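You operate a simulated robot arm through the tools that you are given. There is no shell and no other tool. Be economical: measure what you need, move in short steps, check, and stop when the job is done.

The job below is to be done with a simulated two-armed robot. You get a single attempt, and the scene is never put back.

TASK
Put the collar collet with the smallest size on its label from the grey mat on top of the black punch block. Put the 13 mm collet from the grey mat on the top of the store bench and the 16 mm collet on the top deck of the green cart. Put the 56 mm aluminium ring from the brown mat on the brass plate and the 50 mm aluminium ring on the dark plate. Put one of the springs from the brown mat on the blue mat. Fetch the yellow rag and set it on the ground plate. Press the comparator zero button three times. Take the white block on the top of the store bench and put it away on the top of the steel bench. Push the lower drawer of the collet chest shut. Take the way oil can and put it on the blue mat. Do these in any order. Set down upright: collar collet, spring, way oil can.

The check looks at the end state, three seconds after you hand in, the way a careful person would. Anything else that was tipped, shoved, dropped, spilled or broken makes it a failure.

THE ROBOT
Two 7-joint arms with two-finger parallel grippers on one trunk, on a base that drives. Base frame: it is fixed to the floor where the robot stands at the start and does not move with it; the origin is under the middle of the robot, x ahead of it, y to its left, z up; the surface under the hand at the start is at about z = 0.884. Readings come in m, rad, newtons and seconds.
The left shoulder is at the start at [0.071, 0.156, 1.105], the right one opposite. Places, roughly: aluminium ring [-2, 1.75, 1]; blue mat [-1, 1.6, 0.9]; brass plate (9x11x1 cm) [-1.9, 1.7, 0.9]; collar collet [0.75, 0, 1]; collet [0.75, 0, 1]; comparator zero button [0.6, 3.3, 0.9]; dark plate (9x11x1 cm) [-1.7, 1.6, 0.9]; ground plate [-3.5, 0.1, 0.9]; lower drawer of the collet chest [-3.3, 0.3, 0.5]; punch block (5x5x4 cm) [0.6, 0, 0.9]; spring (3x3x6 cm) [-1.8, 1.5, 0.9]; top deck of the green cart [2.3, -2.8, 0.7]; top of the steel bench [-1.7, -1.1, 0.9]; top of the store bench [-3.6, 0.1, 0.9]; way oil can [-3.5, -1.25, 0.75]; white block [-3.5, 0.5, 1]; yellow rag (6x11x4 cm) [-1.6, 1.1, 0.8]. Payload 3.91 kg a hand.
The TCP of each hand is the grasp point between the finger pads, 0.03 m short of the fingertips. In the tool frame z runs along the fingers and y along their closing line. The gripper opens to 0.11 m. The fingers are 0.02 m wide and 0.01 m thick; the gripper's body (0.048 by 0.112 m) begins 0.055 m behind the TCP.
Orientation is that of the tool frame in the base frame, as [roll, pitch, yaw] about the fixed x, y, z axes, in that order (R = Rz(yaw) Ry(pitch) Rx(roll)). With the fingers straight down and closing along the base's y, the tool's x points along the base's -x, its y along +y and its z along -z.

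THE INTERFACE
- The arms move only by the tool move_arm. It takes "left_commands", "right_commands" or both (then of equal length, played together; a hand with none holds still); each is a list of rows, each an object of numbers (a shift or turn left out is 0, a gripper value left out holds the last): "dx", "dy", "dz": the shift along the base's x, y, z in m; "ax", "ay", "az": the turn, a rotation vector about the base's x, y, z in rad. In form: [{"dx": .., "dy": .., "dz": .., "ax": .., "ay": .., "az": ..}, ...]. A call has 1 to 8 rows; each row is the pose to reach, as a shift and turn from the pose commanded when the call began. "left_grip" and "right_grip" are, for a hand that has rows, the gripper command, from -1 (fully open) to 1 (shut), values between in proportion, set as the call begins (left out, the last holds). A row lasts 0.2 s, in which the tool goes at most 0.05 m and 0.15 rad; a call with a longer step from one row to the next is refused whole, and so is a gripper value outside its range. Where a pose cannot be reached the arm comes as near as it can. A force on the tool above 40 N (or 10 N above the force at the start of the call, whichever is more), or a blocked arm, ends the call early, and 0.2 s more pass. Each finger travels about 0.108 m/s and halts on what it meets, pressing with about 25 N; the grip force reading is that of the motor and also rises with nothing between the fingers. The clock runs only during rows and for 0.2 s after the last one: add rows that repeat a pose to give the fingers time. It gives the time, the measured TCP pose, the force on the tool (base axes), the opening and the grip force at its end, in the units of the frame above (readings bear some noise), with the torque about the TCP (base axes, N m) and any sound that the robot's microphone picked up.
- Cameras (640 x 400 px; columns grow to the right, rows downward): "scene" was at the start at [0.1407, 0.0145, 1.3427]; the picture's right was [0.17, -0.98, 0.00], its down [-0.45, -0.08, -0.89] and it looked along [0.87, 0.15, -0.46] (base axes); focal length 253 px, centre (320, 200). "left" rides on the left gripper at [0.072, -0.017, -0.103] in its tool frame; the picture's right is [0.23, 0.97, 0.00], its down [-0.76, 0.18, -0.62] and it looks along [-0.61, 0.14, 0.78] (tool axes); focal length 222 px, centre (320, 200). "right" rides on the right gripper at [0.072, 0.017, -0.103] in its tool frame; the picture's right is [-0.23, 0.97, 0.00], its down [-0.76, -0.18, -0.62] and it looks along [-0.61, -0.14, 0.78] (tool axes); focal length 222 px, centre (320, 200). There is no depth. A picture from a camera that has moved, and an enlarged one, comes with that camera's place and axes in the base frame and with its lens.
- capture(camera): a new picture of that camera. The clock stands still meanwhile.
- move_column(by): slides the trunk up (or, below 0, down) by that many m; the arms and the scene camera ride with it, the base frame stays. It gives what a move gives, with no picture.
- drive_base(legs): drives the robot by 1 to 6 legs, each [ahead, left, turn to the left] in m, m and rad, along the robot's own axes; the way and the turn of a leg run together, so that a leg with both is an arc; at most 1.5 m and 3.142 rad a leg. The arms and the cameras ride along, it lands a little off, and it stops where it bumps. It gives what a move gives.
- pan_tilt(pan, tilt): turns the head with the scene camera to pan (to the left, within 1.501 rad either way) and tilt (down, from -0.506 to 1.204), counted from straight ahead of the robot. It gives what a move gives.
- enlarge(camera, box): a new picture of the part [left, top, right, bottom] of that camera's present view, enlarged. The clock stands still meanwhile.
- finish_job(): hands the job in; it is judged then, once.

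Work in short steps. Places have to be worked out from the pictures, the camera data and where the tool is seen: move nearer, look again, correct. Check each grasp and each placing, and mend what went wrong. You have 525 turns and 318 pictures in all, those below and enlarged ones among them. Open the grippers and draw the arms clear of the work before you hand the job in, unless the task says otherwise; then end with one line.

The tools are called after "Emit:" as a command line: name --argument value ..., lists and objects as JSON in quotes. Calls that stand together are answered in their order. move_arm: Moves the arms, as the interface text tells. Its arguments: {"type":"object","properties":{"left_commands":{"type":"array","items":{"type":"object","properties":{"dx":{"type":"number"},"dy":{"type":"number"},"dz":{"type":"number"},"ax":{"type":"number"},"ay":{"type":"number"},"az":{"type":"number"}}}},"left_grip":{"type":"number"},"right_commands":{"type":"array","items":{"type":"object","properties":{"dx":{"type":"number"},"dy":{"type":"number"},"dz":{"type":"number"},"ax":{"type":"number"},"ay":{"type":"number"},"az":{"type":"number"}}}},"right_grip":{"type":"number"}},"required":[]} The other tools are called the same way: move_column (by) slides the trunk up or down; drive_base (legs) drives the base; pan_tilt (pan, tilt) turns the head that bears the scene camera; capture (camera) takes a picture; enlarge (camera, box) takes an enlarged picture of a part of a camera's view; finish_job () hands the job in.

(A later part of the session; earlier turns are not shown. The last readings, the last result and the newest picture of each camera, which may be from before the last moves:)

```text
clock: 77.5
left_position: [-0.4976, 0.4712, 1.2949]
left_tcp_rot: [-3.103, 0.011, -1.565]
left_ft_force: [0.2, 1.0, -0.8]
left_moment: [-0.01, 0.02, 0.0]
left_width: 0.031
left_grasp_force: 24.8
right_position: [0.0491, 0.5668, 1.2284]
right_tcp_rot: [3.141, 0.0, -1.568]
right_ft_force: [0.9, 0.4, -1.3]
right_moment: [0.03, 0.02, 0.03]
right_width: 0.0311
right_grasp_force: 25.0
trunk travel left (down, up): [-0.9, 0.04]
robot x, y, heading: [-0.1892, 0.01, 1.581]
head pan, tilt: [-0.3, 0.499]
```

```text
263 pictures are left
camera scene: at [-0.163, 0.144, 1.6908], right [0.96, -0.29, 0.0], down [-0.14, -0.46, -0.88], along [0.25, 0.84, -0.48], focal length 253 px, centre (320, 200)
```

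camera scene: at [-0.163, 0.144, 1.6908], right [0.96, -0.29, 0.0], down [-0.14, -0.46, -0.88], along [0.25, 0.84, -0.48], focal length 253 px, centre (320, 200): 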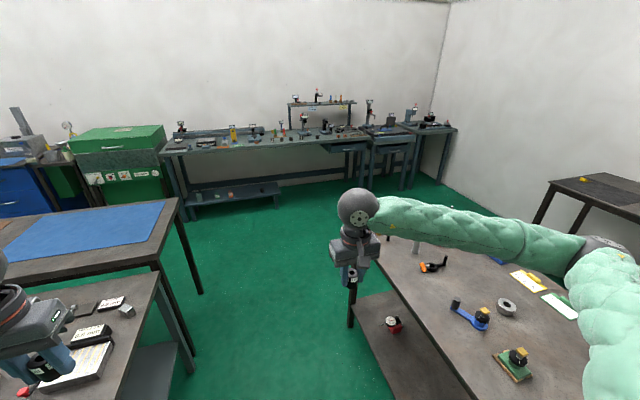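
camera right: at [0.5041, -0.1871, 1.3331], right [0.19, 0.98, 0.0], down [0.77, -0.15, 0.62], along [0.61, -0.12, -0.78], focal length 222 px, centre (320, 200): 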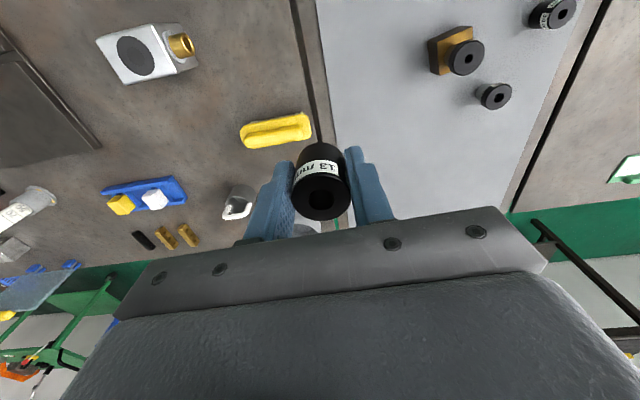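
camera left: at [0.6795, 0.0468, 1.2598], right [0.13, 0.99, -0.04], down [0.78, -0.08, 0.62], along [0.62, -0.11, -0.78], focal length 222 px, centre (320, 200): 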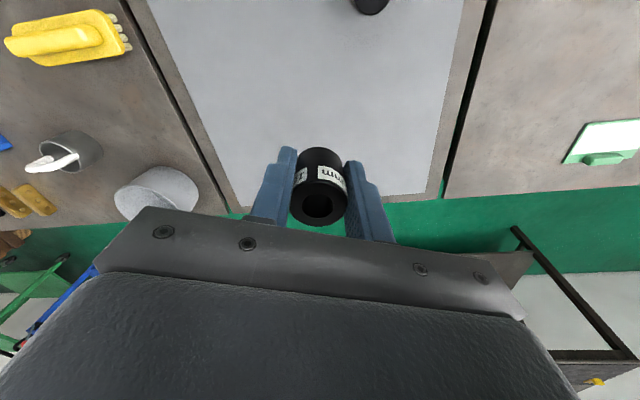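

The passage is clear. I drive forward between the benches, then turn to face +x along the comparator wall.

Emit:
drive_base --legs '[[0.3, -0.06, 0], [1.4, 0, 0]]'

Emit:
pan_tilt --pan -1.2 --tilt 0.5

Emit:
capture --camera "scene"

```text
clock: 86.2
left_position: [-0.4476, 2.164, 1.2944]
left_tcp_rot: [-3.105, 0.012, -1.566]
left_ft_force: [0.4, 0.1, -0.9]
left_moment: [0.01, 0.0, -0.03]
left_width: 0.031
left_grasp_force: 24.7
right_position: [0.0993, 2.2606, 1.2285]
right_tcp_rot: [3.141, 0.0, -1.568]
right_ft_force: [0.3, -0.3, -0.9]
right_moment: [0.0, -0.02, 0.01]
right_width: 0.0311
right_grasp_force: 24.7
trunk travel left (down, up): [-0.9, 0.04]
robot x, y, heading: [-0.1374, 1.6986, 1.575]
head pan, tilt: [-0.3, 0.499]
```

```text
clock: 87.4
left_position: [-0.4476, 2.1653, 1.2937]
left_tcp_rot: [-3.102, 0.011, -1.566]
left_ft_force: [0.6, -0.2, -0.9]
left_moment: [0.02, 0.0, 0.03]
left_width: 0.0312
left_grasp_force: 24.8
right_position: [0.0991, 2.2599, 1.2275]
right_tcp_rot: [3.141, 0.0, -1.567]
right_ft_force: [1.0, 0.1, -0.7]
right_moment: [-0.02, -0.01, 0.02]
right_width: 0.0311
right_grasp_force: 25.0
trunk travel left (down, up): [-0.9, 0.04]
robot x, y, heading: [-0.141, 1.6982, 1.574]
head pan, tilt: [-1.201, 0.499]
```

```text
262 pictures are left
camera scene: at [-0.0541, 1.7842, 1.6908], right [0.37, -0.93, 0.0], down [-0.45, -0.18, -0.88], along [0.82, 0.32, -0.48], focal length 253 px, centre (320, 200)
```

scene: 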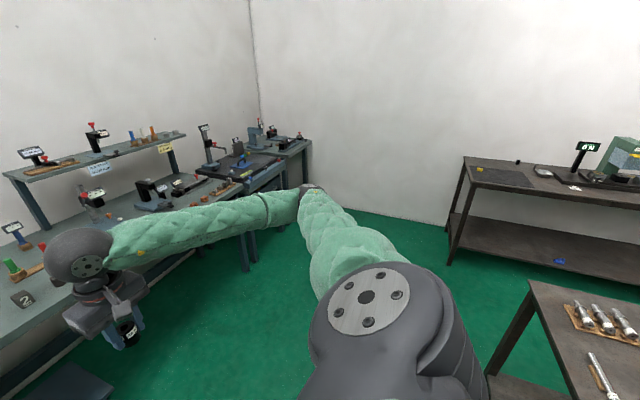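

The aisle between the benches is centred at x ≈ 1.55. I turn right, go forward 1.68 m, turn right again and look down it.

Emit:
drive_base --legs '[[0, 0, -1.57], [1.2, 0.05, 0], [0.48, 0, 0], [0, 0, -1.57]]'

Emit:
pan_tilt --pan 0.0 --tilt 0.5

Emit:
capture --camera "scene"

```text
clock: 103.5
left_position: [1.8506, 1.3074, 1.2945]
left_tcp_rot: [-3.103, 0.013, 1.585]
left_ft_force: [0.3, 0.2, -0.9]
left_moment: [0.02, -0.02, -0.04]
left_width: 0.031
left_grasp_force: 25.0
right_position: [1.3052, 1.2073, 1.2287]
right_tcp_rot: [3.141, 0.0, 1.582]
right_ft_force: [0.4, -0.2, -1.0]
right_moment: [0.02, 0.03, 0.01]
right_width: 0.0311
right_grasp_force: 25.2
trunk travel left (down, up): [-0.9, 0.04]
robot x, y, heading: [1.5368, 1.767, -1.554]
head pan, tilt: [-1.201, 0.499]
```

```text
clock: 104.9
left_position: [1.8498, 1.3083, 1.2938]
left_tcp_rot: [-3.103, 0.014, 1.583]
left_ft_force: [0.0, 0.2, -1.1]
left_moment: [0.0, 0.01, 0.02]
left_width: 0.0312
left_grasp_force: 25.0
right_position: [1.3045, 1.2067, 1.2276]
right_tcp_rot: [-3.142, 0.0, 1.582]
right_ft_force: [-0.4, 0.7, -1.3]
right_moment: [-0.03, -0.01, 0.0]
right_width: 0.0311
right_grasp_force: 24.7
trunk travel left (down, up): [-0.9, 0.04]
robot x, y, heading: [1.5406, 1.7648, -1.55]
head pan, tilt: [0.0, 0.499]
```

```text
261 pictures are left
camera scene: at [1.5395, 1.6248, 1.6908], right [-1.0, -0.01, 0.0], down [-0.01, 0.48, -0.88], along [0.01, -0.88, -0.48], focal length 253 px, centre (320, 200)
```

scene: 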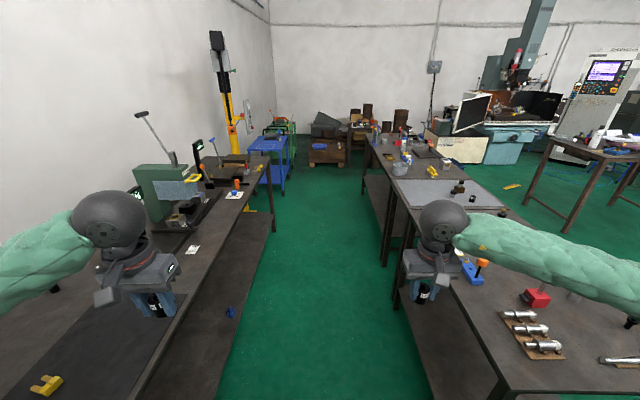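

Driving with elbows out could hit the press on the left bench. I extend both hands forward and inward to tuck the elbows before going down the aisle.

Emit:
move_arm --left_commands '[{"dx": -0.02, "dy": -0.035}, {"dx": -0.04, "dy": -0.07}, {"dx": -0.06, "dy": -0.105}, {"dx": -0.08, "dy": -0.14}, {"dx": -0.1, "dy": -0.175}, {"dx": -0.12, "dy": -0.21}, {"dx": -0.14, "dy": -0.245}, {"dx": -0.16, "dy": -0.28}]' --right_commands '[{"dx": 0.01, "dy": -0.02, "dz": 0.01}, {"dx": 0.02, "dy": -0.04, "dz": 0.02}, {"dx": 0.03, "dy": -0.06, "dz": 0.03}, {"dx": 0.04, "dy": -0.08, "dz": 0.04}, {"dx": 0.05, "dy": -0.1, "dz": 0.05}, {"dx": 0.06, "dy": -0.12, "dz": 0.06}, {"dx": 0.07, "dy": -0.14, "dz": 0.06}, {"dx": 0.08, "dy": -0.17, "dz": 0.06}]'

Emit:
capture --camera "scene"

```text
clock: 106.7
left_position: [1.6896, 1.0259, 1.2894]
left_tcp_rot: [-3.103, 0.009, 1.586]
left_ft_force: [-0.3, -0.9, -1.2]
left_moment: [0.06, -0.01, -0.04]
left_width: 0.031
left_grasp_force: 24.7
right_position: [1.3824, 1.0356, 1.2872]
right_tcp_rot: [-3.14, -0.002, 1.585]
right_ft_force: [-0.6, -0.4, -0.9]
right_moment: [0.04, 0.0, -0.03]
right_width: 0.0315
right_grasp_force: 24.5
trunk travel left (down, up): [-0.9, 0.04]
robot x, y, heading: [1.5383, 1.7663, -1.55]
head pan, tilt: [0.0, 0.499]
```

```text
260 pictures are left
camera scene: at [1.5391, 1.6218, 1.6904], right [-1.0, -0.02, 0.0], down [-0.01, 0.48, -0.88], along [0.01, -0.88, -0.48], focal length 253 px, centre (320, 200)
```

scene: 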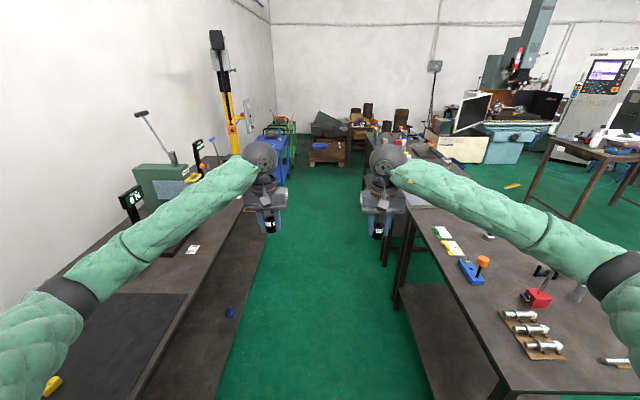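

The elbows would still pass close to the press and displays. Instead I turn to face −x, over the low items on the work benches, and move sideways down the aisle.

Emit:
drive_base --legs '[[0, 0, -1.57]]'

Emit:
pan_tilt --pan 1.2 --tilt 0.4

Emit:
capture --camera "scene"

```text
clock: 110.9
left_position: [0.8013, 1.5981, 1.2908]
left_tcp_rot: [-3.104, 0.013, 0.036]
left_ft_force: [0.6, -0.1, -2.2]
left_moment: [-0.02, 0.02, 0.0]
left_width: 0.0313
left_grasp_force: 25.6
right_position: [0.8034, 1.9052, 1.2861]
right_tcp_rot: [-3.141, 0.0, 0.033]
right_ft_force: [0.1, 0.0, -0.9]
right_moment: [0.01, 0.02, 0.01]
right_width: 0.0312
right_grasp_force: 25.2
trunk travel left (down, up): [-0.9, 0.04]
robot x, y, heading: [1.533, 1.7674, -3.097]
head pan, tilt: [0.0, 0.499]
```

```text
clock: 112.3
left_position: [0.8019, 1.5977, 1.2904]
left_tcp_rot: [-3.103, 0.013, 0.037]
left_ft_force: [0.5, -0.2, -1.0]
left_moment: [0.02, 0.0, -0.02]
left_width: 0.0311
left_grasp_force: 25.1
right_position: [0.8031, 1.9045, 1.2874]
right_tcp_rot: [3.14, 0.001, 0.035]
right_ft_force: [0.1, 0.9, -1.4]
right_moment: [0.01, 0.02, 0.02]
right_width: 0.0311
right_grasp_force: 25.0
trunk travel left (down, up): [-0.9, 0.04]
robot x, y, heading: [1.5377, 1.7693, -3.106]
head pan, tilt: [1.201, 0.4]
```

```text
259 pictures are left
camera scene: at [1.4559, 1.6773, 1.6999], right [-0.95, 0.33, 0.0], down [0.13, 0.37, -0.92], along [-0.3, -0.87, -0.39], focal length 253 px, centre (320, 200)
```

scene: 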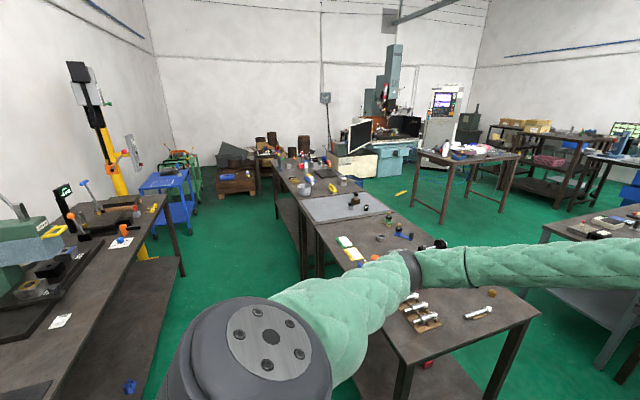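

The way is visible. For more clearance over the dial-gauge stand, I raise the hands and the trunk first, then move sideways.

Emit:
move_arm --left_commands '[{"dz": 0.05}, {"dz": 0.1}, {"dz": 0.15}, {"dz": 0.2}, {"dz": 0.25}]' --right_commands '[{"dz": 0.05}, {"dz": 0.1}, {"dz": 0.15}, {"dz": 0.2}, {"dz": 0.25}]'

Emit:
drive_base --legs '[[0, 0.9, -0.04], [0, 1.2, 0]]'

Emit:
capture --camera "scene"

```text
clock: 113.5
left_position: [0.8052, 1.5997, 1.5425]
left_tcp_rot: [-3.102, 0.012, 0.04]
left_ft_force: [0.8, 0.4, -0.9]
left_moment: [0.02, 0.02, 0.01]
left_width: 0.0309
left_grasp_force: 25.1
right_position: [0.8049, 1.9067, 1.5374]
right_tcp_rot: [-3.141, 0.001, 0.036]
right_ft_force: [0.5, 1.4, -1.6]
right_moment: [0.01, 0.01, -0.01]
right_width: 0.0309
right_grasp_force: 24.5
trunk travel left (down, up): [-0.9, 0.04]
robot x, y, heading: [1.5347, 1.7684, -3.103]
head pan, tilt: [1.201, 0.4]
```

```text
clock: 123.7
left_position: [0.789, -0.4161, 1.5406]
left_tcp_rot: [-3.103, 0.012, -0.028]
left_ft_force: [0.3, 0.5, -2.2]
left_moment: [-0.01, 0.01, 0.03]
left_width: 0.031
left_grasp_force: 24.5
right_position: [0.8108, -0.1114, 1.5352]
right_tcp_rot: [3.141, 0.0, -0.03]
right_ft_force: [-0.1, 0.5, -0.5]
right_moment: [0.0, -0.01, -0.01]
right_width: 0.0312
right_grasp_force: 24.9
trunk travel left (down, up): [-0.9, 0.04]
robot x, y, heading: [1.5335, -0.2978, 3.115]
head pan, tilt: [1.201, 0.4]
```

```text
258 pictures are left
camera scene: at [1.4477, -0.3814, 1.7], right [-0.92, 0.39, 0.0], down [0.15, 0.36, -0.92], along [-0.36, -0.85, -0.39], focal length 253 px, centre (320, 200)
```

scene: 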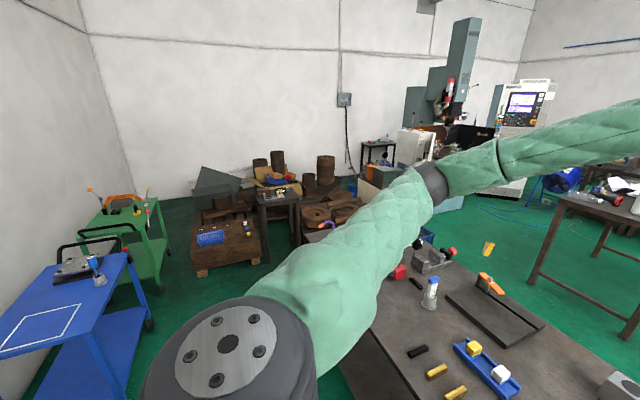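

The green cart sits around (2.25, -2.85). I continue sideways to y ≈ -2.2, then turn to face it.

Emit:
drive_base --legs '[[-0.07, 1.3, 0], [0, 0.6, 0], [0, 0, 2.05]]'

Emit:
pan_tilt --pan 0.3 --tilt 0.7

Emit:
capture --camera "scene"

```text
clock: 138.0
left_position: [1.9862, -2.8081, 1.541]
left_tcp_rot: [-3.102, 0.013, 1.992]
left_ft_force: [-0.4, -0.8, -1.2]
left_moment: [0.0, -0.01, -0.04]
left_width: 0.031
left_grasp_force: 24.6
right_position: [1.7024, -2.9214, 1.5353]
right_tcp_rot: [3.141, 0.0, 1.989]
right_ft_force: [-0.2, -0.8, -2.9]
right_moment: [0.0, 0.03, -0.02]
right_width: 0.0311
right_grasp_force: 24.9
trunk travel left (down, up): [-0.9, 0.04]
robot x, y, heading: [1.5542, -2.1875, -1.151]
head pan, tilt: [1.201, 0.4]
```

```text
clock: 139.2
left_position: [1.9875, -2.8074, 1.5413]
left_tcp_rot: [-3.103, 0.011, 1.992]
left_ft_force: [0.3, -0.4, -0.2]
left_moment: [0.01, -0.03, 0.0]
left_width: 0.031
left_grasp_force: 24.6
right_position: [1.7027, -2.9219, 1.5364]
right_tcp_rot: [-3.141, -0.001, 1.989]
right_ft_force: [0.2, -0.2, -1.2]
right_moment: [-0.02, -0.02, 0.01]
right_width: 0.0311
right_grasp_force: 24.9
trunk travel left (down, up): [-0.9, 0.04]
robot x, y, heading: [1.5569, -2.1885, -1.145]
head pan, tilt: [0.3, 0.7]
```

```text
257 pictures are left
camera scene: at [1.633, -2.2988, 1.6731], right [-0.75, -0.66, 0.0], down [-0.43, 0.48, -0.76], along [0.51, -0.57, -0.64], focal length 253 px, centre (320, 200)
```

scene: 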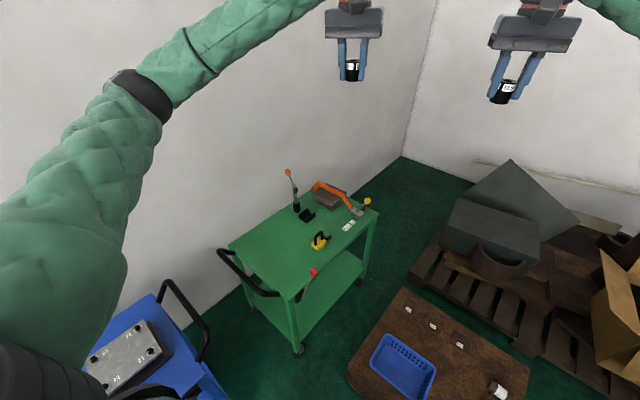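

Free deck area lies around (2.32, -2.72). I lower the trunk by 0.2 and move the left hand above that spot.

Emit:
move_column --by -0.2

Emit:
move_arm --left_commands '[{"dx": 0.04, "dy": 0.012, "dz": -0.02}, {"dx": 0.08, "dy": 0.024, "dz": -0.04}, {"dx": 0.12, "dy": 0.036, "dz": -0.06}, {"dx": 0.16, "dy": 0.048, "dz": -0.08}, {"dx": 0.2, "dy": 0.06, "dz": -0.1}, {"dx": 0.24, "dy": 0.07, "dz": -0.12}, {"dx": 0.28, "dy": 0.078, "dz": -0.14}, {"dx": 0.32, "dy": 0.086, "dz": -0.16}]'

Emit:
capture --camera "left"

Emit:
capture --camera "scene"

```text
clock: 141.4
left_position: [1.9872, -2.8074, 1.3418]
left_tcp_rot: [-3.103, 0.011, 1.992]
left_ft_force: [-0.1, -0.2, -1.2]
left_moment: [0.0, -0.01, 0.03]
left_width: 0.0313
left_grasp_force: 24.7
right_position: [1.7026, -2.9195, 1.3356]
right_tcp_rot: [3.142, 0.0, 1.989]
right_ft_force: [0.1, -0.3, -0.8]
right_moment: [-0.01, 0.02, -0.02]
right_width: 0.0309
right_grasp_force: 25.2
trunk travel left (down, up): [-0.7, 0.24]
robot x, y, heading: [1.5567, -2.1852, -1.146]
head pan, tilt: [0.3, 0.7]
```

```text
clock: 143.2
left_position: [2.3059, -2.721, 1.1805]
left_tcp_rot: [-3.104, 0.012, 1.993]
left_ft_force: [-0.3, -0.4, -1.5]
left_moment: [0.0, 0.05, -0.01]
left_width: 0.031
left_grasp_force: 25.1
right_position: [1.7024, -2.9204, 1.3368]
right_tcp_rot: [3.141, 0.0, 1.989]
right_ft_force: [-0.7, -0.2, -0.2]
right_moment: [0.02, 0.0, -0.03]
right_width: 0.031
right_grasp_force: 25.5
trunk travel left (down, up): [-0.7, 0.24]
robot x, y, heading: [1.5562, -2.1877, -1.147]
head pan, tilt: [0.3, 0.7]
```

```text
256 pictures are left
camera left: at [2.2642, -2.6577, 1.2831], right [0.8, 0.6, -0.04], down [0.49, -0.61, 0.62], along [0.35, -0.52, -0.78], focal length 222 px, centre (320, 200)
```

left: 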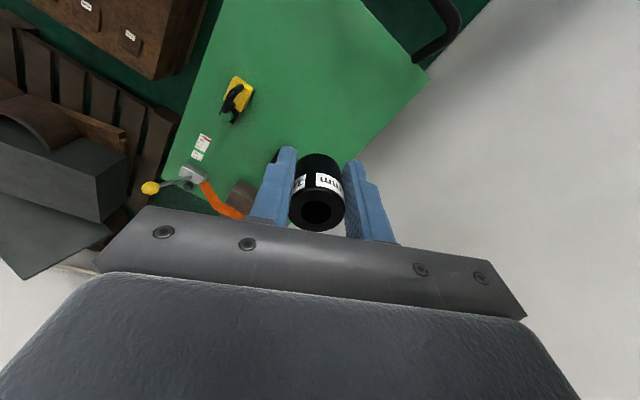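

```text
255 pictures are left
camera scene: at [1.6342, -2.2984, 1.4731], right [-0.75, -0.66, 0.0], down [-0.43, 0.48, -0.76], along [0.5, -0.57, -0.65], focal length 253 px, centre (320, 200)
```

scene: 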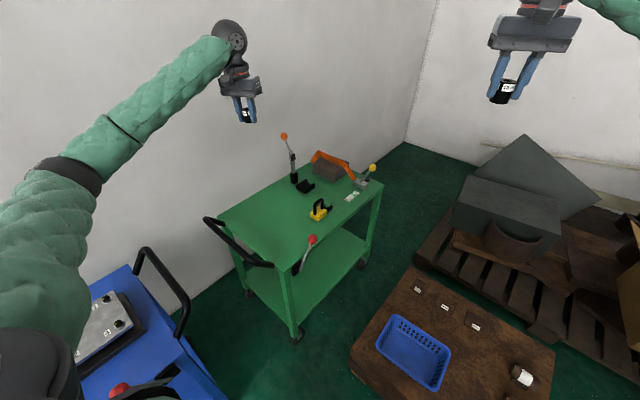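

The drop point below the hand is clear on the deck. I descend to about z = 0.80 and check.

Emit:
move_arm --left_commands '[{"dx": 0.01, "dz": -0.05}, {"dx": 0.01, "dz": -0.1}, {"dx": 0.01, "dz": -0.15}, {"dx": 0.01, "dz": -0.2}, {"dx": 0.01, "dz": -0.25}, {"dx": 0.01, "dz": -0.3}, {"dx": 0.01, "dz": -0.35}, {"dx": 0.01, "dz": -0.38}]'

Emit:
capture --camera "left"

Emit:
capture --camera "scene"

```text
refused: row 1 steps farther than a row can; nothing moved
```

```text
254 pictures are left
camera left: at [2.2642, -2.6577, 1.2831], right [0.8, 0.6, -0.04], down [0.49, -0.61, 0.62], along [0.35, -0.52, -0.78], focal length 222 px, centre (320, 200)
```

left: 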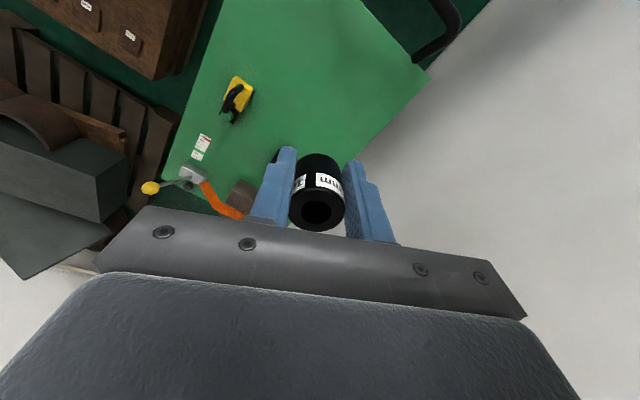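

```text
253 pictures are left
camera scene: at [1.6342, -2.2984, 1.4731], right [-0.75, -0.66, 0.0], down [-0.43, 0.48, -0.76], along [0.5, -0.57, -0.65], focal length 253 px, centre (320, 200)
```

scene: 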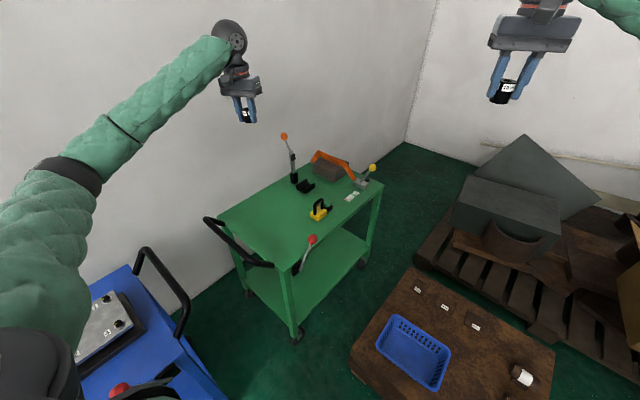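

That call was refused for its step size, so I repeat the descent with no lateral shift.

Emit:
move_arm --left_commands '[{"dz": -0.048}, {"dz": -0.096}, {"dz": -0.144}, {"dz": -0.192}, {"dz": -0.24}, {"dz": -0.288}, {"dz": -0.336}, {"dz": -0.37}]'

Emit:
capture --camera "left"

Emit:
capture --camera "scene"

```text
clock: 145.0
left_position: [2.3083, -2.7201, 0.8114]
left_tcp_rot: [-3.103, 0.011, 1.993]
left_ft_force: [0.5, 0.3, -1.3]
left_moment: [-0.02, 0.02, 0.0]
left_width: 0.0309
left_grasp_force: 25.2
right_position: [1.7042, -2.9202, 1.336]
right_tcp_rot: [3.141, 0.002, 1.991]
right_ft_force: [0.7, -0.2, -1.8]
right_moment: [0.01, -0.01, 0.0]
right_width: 0.0309
right_grasp_force: 24.4
trunk travel left (down, up): [-0.7, 0.24]
robot x, y, heading: [1.5578, -2.1876, -1.152]
head pan, tilt: [0.3, 0.7]
```

```text
252 pictures are left
camera left: at [2.2665, -2.6566, 0.9142], right [0.8, 0.6, -0.04], down [0.49, -0.61, 0.63], along [0.35, -0.52, -0.78], focal length 222 px, centre (320, 200)
```

left: 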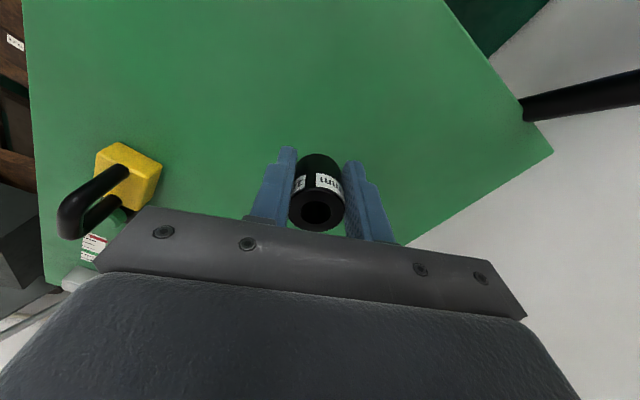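

```text
251 pictures are left
camera scene: at [1.6334, -2.2987, 1.4731], right [-0.75, -0.66, 0.0], down [-0.43, 0.48, -0.76], along [0.51, -0.57, -0.64], focal length 253 px, centre (320, 200)
```

scene: 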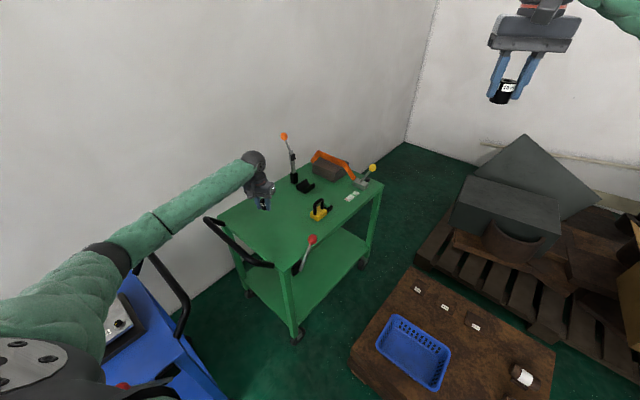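

The spot is clear. I descend further toward the deck, ending in small steps.

Emit:
move_arm --left_commands '[{"dz": -0.03}, {"dz": -0.055}, {"dz": -0.062}, {"dz": -0.068}, {"dz": -0.074}, {"dz": -0.08}]'

Emit:
capture --camera "left"

```text
clock: 146.4
left_position: [2.3075, -2.7211, 0.7307]
left_tcp_rot: [-3.104, 0.011, 1.991]
left_ft_force: [1.0, 0.2, -1.0]
left_moment: [0.02, 0.0, -0.02]
left_width: 0.031
left_grasp_force: 25.7
right_position: [1.7023, -2.9198, 1.3356]
right_tcp_rot: [-3.142, -0.001, 1.99]
right_ft_force: [0.3, -0.1, -1.6]
right_moment: [-0.02, 0.04, 0.01]
right_width: 0.0311
right_grasp_force: 25.2
trunk travel left (down, up): [-0.7, 0.24]
robot x, y, heading: [1.5538, -2.1838, -1.154]
head pan, tilt: [0.3, 0.7]
```

```text
250 pictures are left
camera left: at [2.2651, -2.6582, 0.8348], right [0.8, 0.6, -0.04], down [0.49, -0.61, 0.62], along [0.35, -0.52, -0.78], focal length 222 px, centre (320, 200)
```

left: 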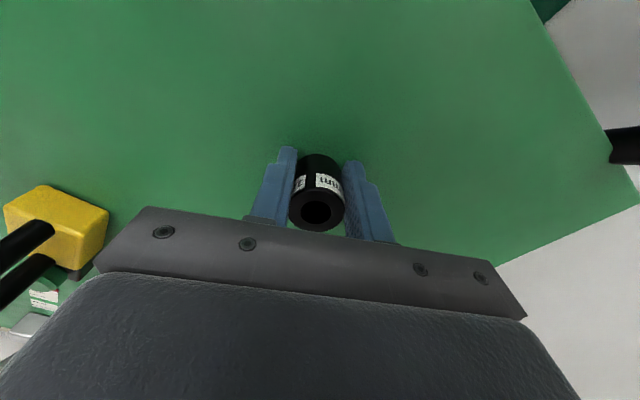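

No contact yet. I continue with small steps.

Emit:
move_arm --left_commands '[{"dz": -0.004}, {"dz": -0.008}]'

Emit:
move_arm --left_commands '[{"dz": -0.004}, {"dz": -0.008}]'

```text
clock: 147.2
left_position: [2.308, -2.7205, 0.7313]
left_tcp_rot: [-3.104, 0.023, 1.992]
left_ft_force: [-14.7, 9.4, 22.8]
left_moment: [0.62, 0.03, 0.4]
left_width: 0.0311
left_grasp_force: 24.4
right_position: [1.7, -2.9177, 1.3373]
right_tcp_rot: [3.14, 0.001, 1.99]
right_ft_force: [-0.2, 0.1, -0.3]
right_moment: [-0.02, 0.01, -0.03]
right_width: 0.0311
right_grasp_force: 24.7
trunk travel left (down, up): [-0.7, 0.24]
robot x, y, heading: [1.5561, -2.1885, -1.151]
head pan, tilt: [0.3, 0.7]
stopped in row 2 (left hand): the force on the tool passed its limit at 44 N (the readings are from after the stop); the commanded pose is now the measured one
```

```text
clock: 147.6
left_position: [2.3085, -2.7226, 0.7318]
left_tcp_rot: [-3.104, 0.025, 1.991]
left_ft_force: [-17.1, 13.1, 22.5]
left_moment: [0.8, 0.08, 0.53]
left_width: 0.0313
left_grasp_force: 25.5
right_position: [1.7016, -2.9183, 1.3367]
right_tcp_rot: [3.141, 0.002, 1.989]
right_ft_force: [1.1, 0.4, -0.7]
right_moment: [0.01, 0.0, -0.02]
right_width: 0.0308
right_grasp_force: 25.0
trunk travel left (down, up): [-0.7, 0.24]
robot x, y, heading: [1.5553, -2.1836, -1.15]
head pan, tilt: [0.3, 0.7]
stopped in row 2 (left hand): the force on the tool passed its limit at 43 N (the readings are from after the stop); the commanded pose is now the measured one
```

It's firmly on the deck. I ease up 2 mm to unload, release, and rise.

Emit:
move_arm --left_commands '[{"dz": 0.002}]'

Emit:
move_arm --left_commands '[{}, {}, {}]' --left_grip -0.3

Emit:
move_arm --left_commands '[{"dz": 0.04}, {"dz": 0.085}, {"dz": 0.13}, {"dz": 0.175}, {"dz": 0.22}, {"dz": 0.265}, {"dz": 0.31}, {"dz": 0.355}]'

Emit:
capture --camera "left"

Emit:
enlarge --camera "scene" --box '[200, 120, 400, 320]'

```text
clock: 148.0
left_position: [2.3097, -2.7229, 0.731]
left_tcp_rot: [-3.104, 0.025, 1.989]
left_ft_force: [-9.0, 7.2, 17.0]
left_moment: [0.5, -0.09, 0.27]
left_width: 0.0311
left_grasp_force: 25.0
right_position: [1.7006, -2.9189, 1.3361]
right_tcp_rot: [3.141, 0.001, 1.989]
right_ft_force: [-0.2, -0.3, -1.2]
right_moment: [0.0, -0.01, 0.01]
right_width: 0.0312
right_grasp_force: 24.8
trunk travel left (down, up): [-0.7, 0.24]
robot x, y, heading: [1.5565, -2.1888, -1.146]
head pan, tilt: [0.3, 0.7]
```

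```text
clock: 148.8
left_position: [2.3059, -2.724, 0.7304]
left_tcp_rot: [-3.106, 0.024, 1.992]
left_ft_force: [-18.9, -7.5, 19.4]
left_moment: [0.26, -0.04, 0.18]
left_width: 0.0611
left_grasp_force: 0.0
right_position: [1.6995, -2.9198, 1.3367]
right_tcp_rot: [3.14, 0.001, 1.991]
right_ft_force: [0.1, 1.0, -1.2]
right_moment: [-0.03, 0.05, -0.01]
right_width: 0.0309
right_grasp_force: 24.7
trunk travel left (down, up): [-0.7, 0.24]
robot x, y, heading: [1.5527, -2.1863, -1.148]
head pan, tilt: [0.3, 0.7]
```

```text
clock: 150.6
left_position: [2.3069, -2.7241, 1.0859]
left_tcp_rot: [-3.104, 0.023, 1.992]
left_ft_force: [0.5, 0.3, 0.7]
left_moment: [0.02, -0.01, -0.01]
left_width: 0.0716
left_grasp_force: 0.1
right_position: [1.7014, -2.9199, 1.3359]
right_tcp_rot: [3.141, 0.001, 1.989]
right_ft_force: [-0.6, 0.5, -0.6]
right_moment: [0.06, -0.02, 0.0]
right_width: 0.0311
right_grasp_force: 25.3
trunk travel left (down, up): [-0.7, 0.24]
robot x, y, heading: [1.5545, -2.1893, -1.151]
head pan, tilt: [0.3, 0.7]
```

```text
249 pictures are left
camera left: at [2.2643, -2.6594, 1.187], right [0.8, 0.6, -0.04], down [0.49, -0.6, 0.63], along [0.36, -0.52, -0.77], focal length 222 px, centre (320, 200)
```

left: 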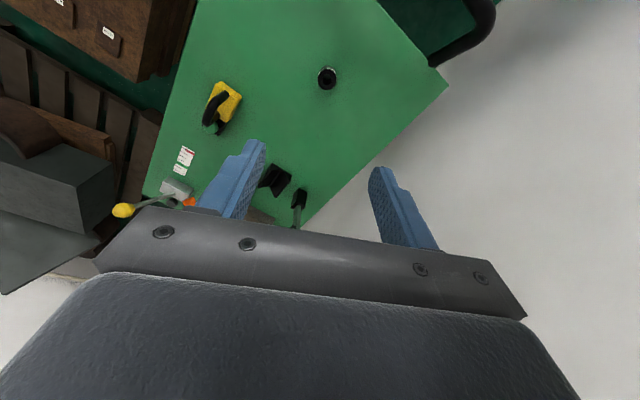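

```text
2.00 times, centred on (300, 220) of scene
camera zoom: at [1.6319, -2.2978, 1.473], right [-0.75, -0.66, 0.0], down [-0.43, 0.48, -0.76], along [0.51, -0.57, -0.64], focal length 505 px, centre (360, 160)
```

zoom: 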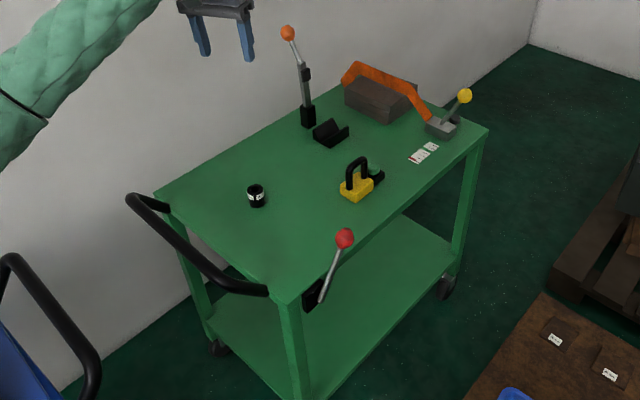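

The 16 mm collet stands on the cart. I tuck the left arm, raise the trunk, and go back along the aisle sideways.

Emit:
move_arm --left_commands '[{"dx": -0.04, "dy": -0.012, "dz": 0.02}, {"dx": -0.08, "dy": -0.024, "dz": 0.04}, {"dx": -0.12, "dy": -0.036, "dz": 0.06}, {"dx": -0.16, "dy": -0.048, "dz": 0.09}, {"dx": -0.2, "dy": -0.06, "dz": 0.12}, {"dx": -0.24, "dy": -0.07, "dz": 0.15}, {"dx": -0.28, "dy": -0.078, "dz": 0.18}, {"dx": -0.32, "dy": -0.086, "dz": 0.21}]'

Emit:
move_column --by 0.23

Emit:
drive_base --legs '[[0, 0, -2.03], [0, -1.2, 0], [0, -1.4, 0], [0, -1.35, 0]]'

Emit:
capture --camera "scene"

```text
refused: row 4 steps farther than a row can; nothing moved
```

```text
clock: 153.0
left_position: [2.3067, -2.7235, 1.3141]
left_tcp_rot: [-3.103, 0.022, 1.995]
left_ft_force: [0.4, -0.5, 0.2]
left_moment: [0.02, -0.01, -0.03]
left_width: 0.0714
left_grasp_force: 0.1
right_position: [1.7033, -2.9202, 1.5651]
right_tcp_rot: [3.141, 0.001, 1.99]
right_ft_force: [-0.5, -0.2, -1.4]
right_moment: [0.02, -0.01, -0.02]
right_width: 0.0311
right_grasp_force: 25.2
trunk travel left (down, up): [-0.93, 0.01]
robot x, y, heading: [1.5562, -2.1862, -1.148]
head pan, tilt: [0.3, 0.7]
```

```text
clock: 177.1
left_position: [0.7422, 1.3131, 1.3137]
left_tcp_rot: [-3.102, 0.023, 0.041]
left_ft_force: [-0.2, 0.5, -0.2]
left_moment: [-0.01, 0.02, 0.0]
left_width: 0.0714
left_grasp_force: 0.2
right_position: [0.783, 1.9486, 1.5665]
right_tcp_rot: [3.141, 0.0, 0.038]
right_ft_force: [0.1, 0.6, -1.4]
right_moment: [0.02, -0.04, -0.01]
right_width: 0.0313
right_grasp_force: 25.0
trunk travel left (down, up): [-0.93, 0.01]
robot x, y, heading: [1.5201, 1.8102, -3.1]
head pan, tilt: [0.3, 0.7]
```

```text
247 pictures are left
camera scene: at [1.3887, 1.7818, 1.7031], right [-0.34, 0.94, 0.0], down [0.61, 0.22, -0.76], along [-0.72, -0.26, -0.64], focal length 253 px, centre (320, 200)
```

scene: 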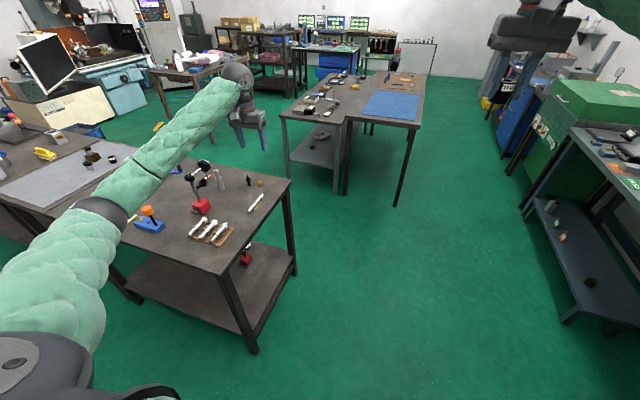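

I should not have driven before the left arm was tucked, but everything on the benches still looks upright. Now I look at the comparator bench on the right.

Emit:
pan_tilt --pan -0.9 --tilt 0.5

Emit:
capture --camera "scene"

```text
clock: 178.4
left_position: [0.7431, 1.3157, 1.3137]
left_tcp_rot: [-3.104, 0.023, 0.04]
left_ft_force: [0.3, 0.1, -0.4]
left_moment: [-0.01, 0.01, -0.01]
left_width: 0.0712
left_grasp_force: 0.0
right_position: [0.7841, 1.9503, 1.5654]
right_tcp_rot: [-3.141, 0.0, 0.038]
right_ft_force: [0.3, 0.9, -0.3]
right_moment: [-0.01, -0.02, 0.01]
right_width: 0.031
right_grasp_force: 24.8
trunk travel left (down, up): [-0.93, 0.01]
robot x, y, heading: [1.5202, 1.8128, -3.096]
head pan, tilt: [-0.901, 0.499]
```

```text
246 pictures are left
camera scene: at [1.4092, 1.8797, 1.7208], right [0.76, 0.65, 0.0], down [0.31, -0.36, -0.88], along [-0.57, 0.66, -0.48], focal length 253 px, centre (320, 200)
```

scene: 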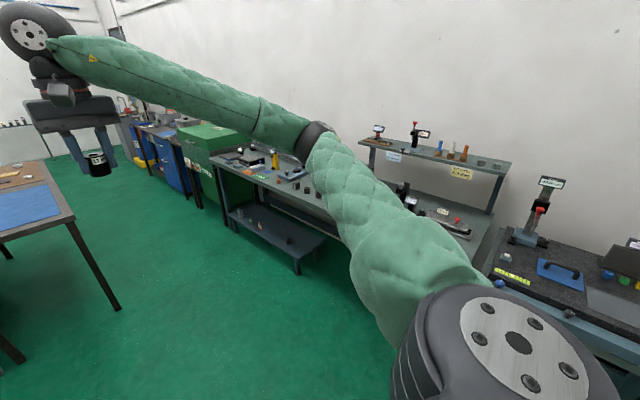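

I fold the left arm in, then drive to x ≈ 0.6 and turn to face the comparator bench.

Emit:
move_arm --left_commands '[{"dx": 0.03, "dy": 0.025, "dz": 0.02}, {"dx": 0.06, "dy": 0.05, "dz": 0.04}, {"dx": 0.09, "dy": 0.075, "dz": 0.06}, {"dx": 0.12, "dy": 0.1, "dz": 0.08}, {"dx": 0.15, "dy": 0.125, "dz": 0.1}, {"dx": 0.18, "dy": 0.15, "dz": 0.12}, {"dx": 0.21, "dy": 0.175, "dz": 0.14}, {"dx": 0.24, "dy": 0.2, "dz": 0.15}]' --left_grip 1

Emit:
drive_base --legs '[[0.9, 0, 0], [0, 0, -1.6]]'

Emit:
pan_tilt --pan 0 --tilt 0.5

Emit:
capture --camera "scene"

```text
clock: 180.2
left_position: [0.983, 1.5148, 1.4659]
left_tcp_rot: [-3.104, 0.023, 0.043]
left_ft_force: [0.0, 0.1, 0.4]
left_moment: [-0.01, 0.04, -0.01]
left_width: 0.0
left_grasp_force: 24.8
right_position: [0.7859, 1.9508, 1.5659]
right_tcp_rot: [3.14, 0.001, 0.038]
right_ft_force: [0.0, -0.2, -1.3]
right_moment: [0.0, 0.0, 0.0]
right_width: 0.0311
right_grasp_force: 24.9
trunk travel left (down, up): [-0.93, 0.01]
robot x, y, heading: [1.5195, 1.8127, -3.101]
head pan, tilt: [-0.901, 0.499]
```

```text
clock: 189.0
left_position: [0.3673, 2.3493, 1.464]
left_tcp_rot: [-3.103, 0.022, -1.623]
left_ft_force: [0.6, -0.1, -0.1]
left_moment: [0.03, 0.01, 0.0]
left_width: 0.0
left_grasp_force: 24.9
right_position: [0.8194, 2.5061, 1.5661]
right_tcp_rot: [3.141, 0.001, -1.628]
right_ft_force: [-0.1, -0.4, -1.1]
right_moment: [0.01, -0.01, 0.01]
right_width: 0.0312
right_grasp_force: 24.7
trunk travel left (down, up): [-0.93, 0.01]
robot x, y, heading: [0.6143, 1.786, 1.515]
head pan, tilt: [-0.901, 0.499]
```

```text
clock: 190.2
left_position: [0.3669, 2.3505, 1.4643]
left_tcp_rot: [-3.103, 0.023, -1.625]
left_ft_force: [-0.3, -1.3, 0.2]
left_moment: [-0.01, 0.02, 0.0]
left_width: 0.0001
left_grasp_force: 25.2
right_position: [0.819, 2.505, 1.5658]
right_tcp_rot: [-3.141, 0.0, -1.626]
right_ft_force: [-0.5, -0.1, -0.9]
right_moment: [0.0, 0.01, -0.04]
right_width: 0.0313
right_grasp_force: 25.3
trunk travel left (down, up): [-0.93, 0.01]
robot x, y, heading: [0.6116, 1.7835, 1.523]
head pan, tilt: [0.0, 0.499]
```

```text
245 pictures are left
camera scene: at [0.6219, 1.9263, 1.7208], right [1.0, -0.05, 0.0], down [-0.03, -0.48, -0.88], along [0.05, 0.88, -0.48], focal length 253 px, centre (320, 200)
```

scene: 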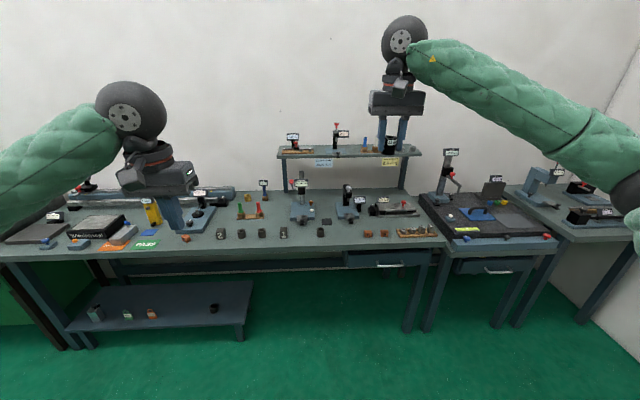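

Emit:
enlarge --camera "scene" --box '[230, 165, 390, 245]'

Emit:
enlarge --camera "scene" --box '[280, 170, 330, 230]'

```text
4.00 times, centred on (310, 205) of scene
camera zoom: at [0.6219, 1.9263, 1.7208], right [1.0, -0.05, 0.0], down [-0.03, -0.48, -0.88], along [0.05, 0.88, -0.48], focal length 1011 px, centre (360, 180)
```

zoom: 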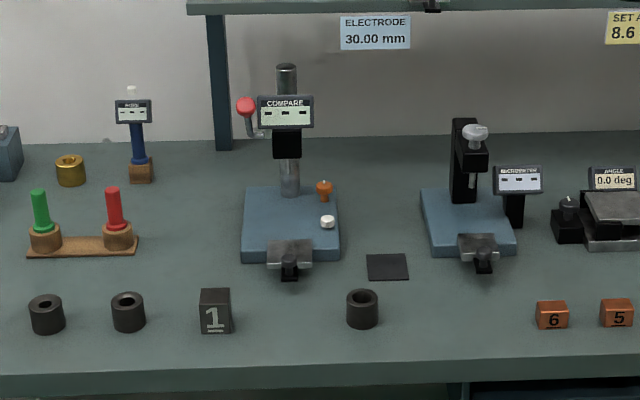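

```text
6.67 times, centred on (305, 200) of scene
camera zoom: at [0.6219, 1.9263, 1.7208], right [1.0, -0.05, 0.0], down [-0.03, -0.48, -0.88], along [0.05, 0.88, -0.48], focal length 1684 px, centre (420, 200)
```

zoom: 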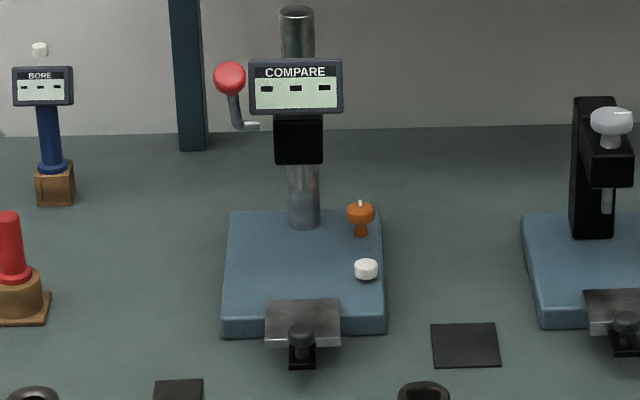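

The COMPARE stand has a white button on its base near (0.648, 3.25), which should be the zero button. I retract the right hand a bit and drive forward to the bench.

Emit:
move_arm --right_commands '[{"dx": 0.01, "dy": -0.03}, {"dx": 0.02, "dy": -0.06}, {"dx": 0.03, "dy": -0.09}, {"dx": 0.04, "dy": -0.12}, {"dx": 0.05, "dy": -0.15}, {"dx": 0.06, "dy": -0.18}, {"dx": 0.06, "dy": -0.21}]'

Emit:
drive_base --legs '[[0.7, 0, 0.05]]'

Emit:
pan_tilt --pan 0 --tilt 0.8

Emit:
capture --camera "scene"

```text
clock: 191.8
left_position: [0.3656, 2.3494, 1.4654]
left_tcp_rot: [-3.103, 0.024, -1.622]
left_ft_force: [0.3, 0.0, 0.9]
left_moment: [-0.01, -0.02, 0.03]
left_width: 0.0
left_grasp_force: 25.0
right_position: [0.8778, 2.293, 1.5655]
right_tcp_rot: [-3.14, 0.002, -1.626]
right_ft_force: [0.5, -0.3, -0.8]
right_moment: [0.0, 0.01, -0.02]
right_width: 0.031
right_grasp_force: 25.0
trunk travel left (down, up): [-0.93, 0.01]
robot x, y, heading: [0.6128, 1.7843, 1.515]
head pan, tilt: [0.0, 0.499]
```

```text
clock: 195.6
left_position: [0.3535, 3.0265, 1.4652]
left_tcp_rot: [-3.104, 0.023, -1.568]
left_ft_force: [-0.1, -0.4, -0.5]
left_moment: [0.0, -0.01, -0.02]
left_width: 0.0
left_grasp_force: 25.0
right_position: [0.867, 3.0004, 1.5655]
right_tcp_rot: [3.141, 0.0, -1.571]
right_ft_force: [-0.4, 1.5, -1.7]
right_moment: [0.0, 0.0, 0.02]
right_width: 0.0312
right_grasp_force: 25.0
trunk travel left (down, up): [-0.93, 0.01]
robot x, y, heading: [0.6324, 2.4799, 1.575]
head pan, tilt: [0.0, 0.499]
```

```text
clock: 196.4
left_position: [0.3522, 3.0274, 1.4637]
left_tcp_rot: [-3.103, 0.022, -1.569]
left_ft_force: [0.5, -0.2, 0.2]
left_moment: [0.01, -0.01, -0.02]
left_width: 0.0
left_grasp_force: 25.0
right_position: [0.8678, 3.0005, 1.5641]
right_tcp_rot: [3.14, -0.001, -1.57]
right_ft_force: [-0.1, 0.0, -1.5]
right_moment: [0.0, 0.0, 0.0]
right_width: 0.0312
right_grasp_force: 25.1
trunk travel left (down, up): [-0.93, 0.01]
robot x, y, heading: [0.6335, 2.4779, 1.574]
head pan, tilt: [0.0, 0.799]
```

```text
242 pictures are left
camera scene: at [0.6318, 2.6083, 1.6948], right [1.0, 0.0, 0.0], down [0.0, -0.72, -0.7], along [0.0, 0.7, -0.72], focal length 253 px, centre (320, 200)
```

scene: 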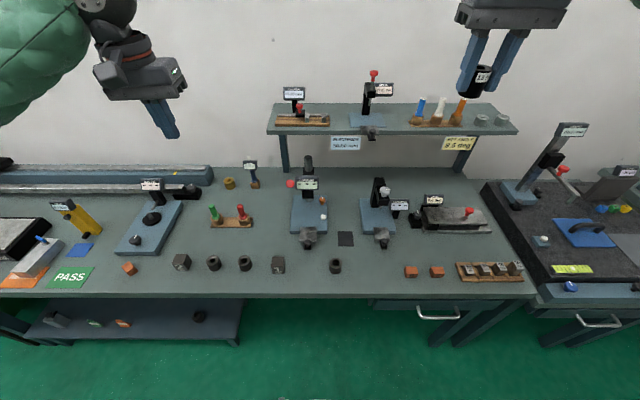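

Emit:
enlarge --camera "scene" --box '[270, 150, 350, 260]'

```text
3.64 times, centred on (310, 205) of scene
camera zoom: at [0.6318, 2.6083, 1.6948], right [1.0, 0.0, 0.0], down [0.0, -0.72, -0.7], along [0.0, 0.7, -0.72], focal length 919 px, centre (356, 182)
```

zoom: 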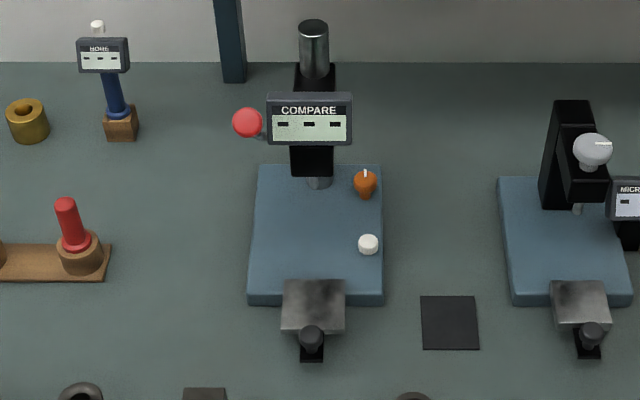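

The button triangulates to (0.646, 3.27, 0.917). I tilt the left hand forward, so its body stays clear of the display, and move it laterally at height.

Emit:
move_arm --left_commands '[{"dx": 0.04, "ax": 0.08}, {"dx": 0.08, "ax": 0.16}, {"dx": 0.12, "ax": 0.24}, {"dx": 0.16, "ax": 0.32}, {"dx": 0.2, "ax": 0.4, "dz": -0.02}, {"dx": 0.24, "ax": 0.48, "dz": -0.05}, {"dx": 0.27, "ax": 0.54, "dz": -0.08}, {"dx": 0.294, "ax": 0.6, "dz": -0.12}]'

Emit:
capture --camera "left"

```text
clock: 198.2
left_position: [0.6491, 3.0284, 1.3416]
left_tcp_rot: [-3.103, 0.624, -1.567]
left_ft_force: [0.8, 1.1, -0.1]
left_moment: [0.0, 0.01, -0.02]
left_width: 0.0001
left_grasp_force: 24.9
right_position: [0.8681, 3.0001, 1.564]
right_tcp_rot: [3.141, 0.001, -1.57]
right_ft_force: [-0.4, 0.0, -1.6]
right_moment: [-0.01, 0.03, -0.01]
right_width: 0.0309
right_grasp_force: 24.8
trunk travel left (down, up): [-0.93, 0.01]
robot x, y, heading: [0.6298, 2.475, 1.574]
head pan, tilt: [0.0, 0.799]
```

```text
240 pictures are left
camera left: at [0.6624, 2.9092, 1.3849], right [-0.97, -0.16, -0.16], down [-0.2, 0.26, 0.94], along [-0.11, 0.95, -0.28], focal length 222 px, centre (320, 200)
```

left: 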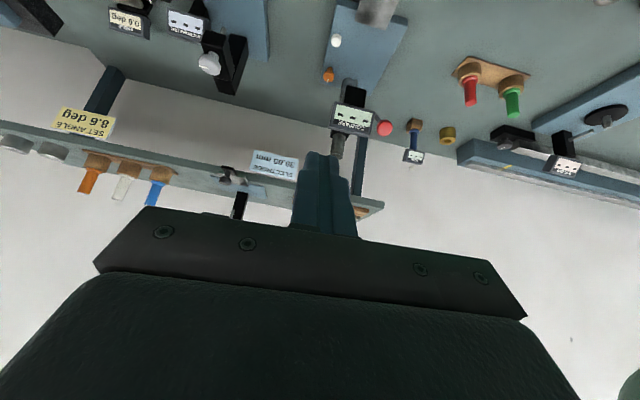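

The button is confirmed at (0.645, 3.273). I approach along the tool axis, stopping short at TCP (0.65, 3.16, 1.096).

Emit:
move_arm --left_commands '[{"dy": 0.02, "dz": -0.04}, {"dy": 0.04, "dz": -0.08}, {"dy": 0.06, "dz": -0.12}, {"dy": 0.08, "dz": -0.16}, {"dy": 0.1, "dz": -0.2}, {"dx": -0.002, "dy": 0.131, "dz": -0.235}]'

Emit:
capture --camera "left"

Emit:
capture --camera "scene"

```text
clock: 199.6
left_position: [0.645, 3.1585, 1.1088]
left_tcp_rot: [-3.104, 0.624, -1.57]
left_ft_force: [0.3, 0.3, -0.5]
left_moment: [0.0, -0.03, 0.0]
left_width: 0.0
left_grasp_force: 25.1
right_position: [0.8678, 3.0001, 1.5647]
right_tcp_rot: [-3.141, 0.0, -1.569]
right_ft_force: [0.2, 0.3, -1.4]
right_moment: [-0.02, 0.02, -0.02]
right_width: 0.0312
right_grasp_force: 24.8
trunk travel left (down, up): [-0.93, 0.01]
robot x, y, heading: [0.6342, 2.4724, 1.567]
head pan, tilt: [0.0, 0.799]
```

```text
239 pictures are left
camera left: at [0.6577, 3.041, 1.1505], right [-0.97, -0.16, -0.16], down [-0.2, 0.26, 0.94], along [-0.11, 0.95, -0.28], focal length 222 px, centre (320, 200)
```

left: 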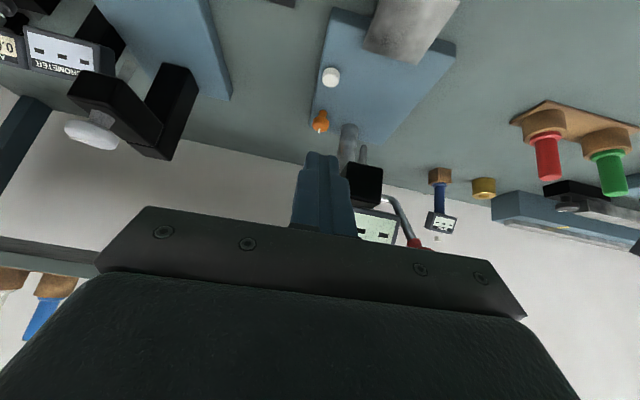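

```text
238 pictures are left
camera scene: at [0.6323, 2.608, 1.6949], right [1.0, 0.0, 0.0], down [0.0, -0.72, -0.7], along [0.0, 0.7, -0.72], focal length 253 px, centre (320, 200)
```

scene: 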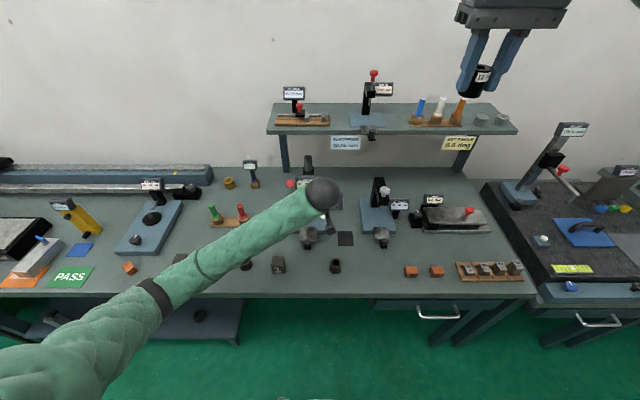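

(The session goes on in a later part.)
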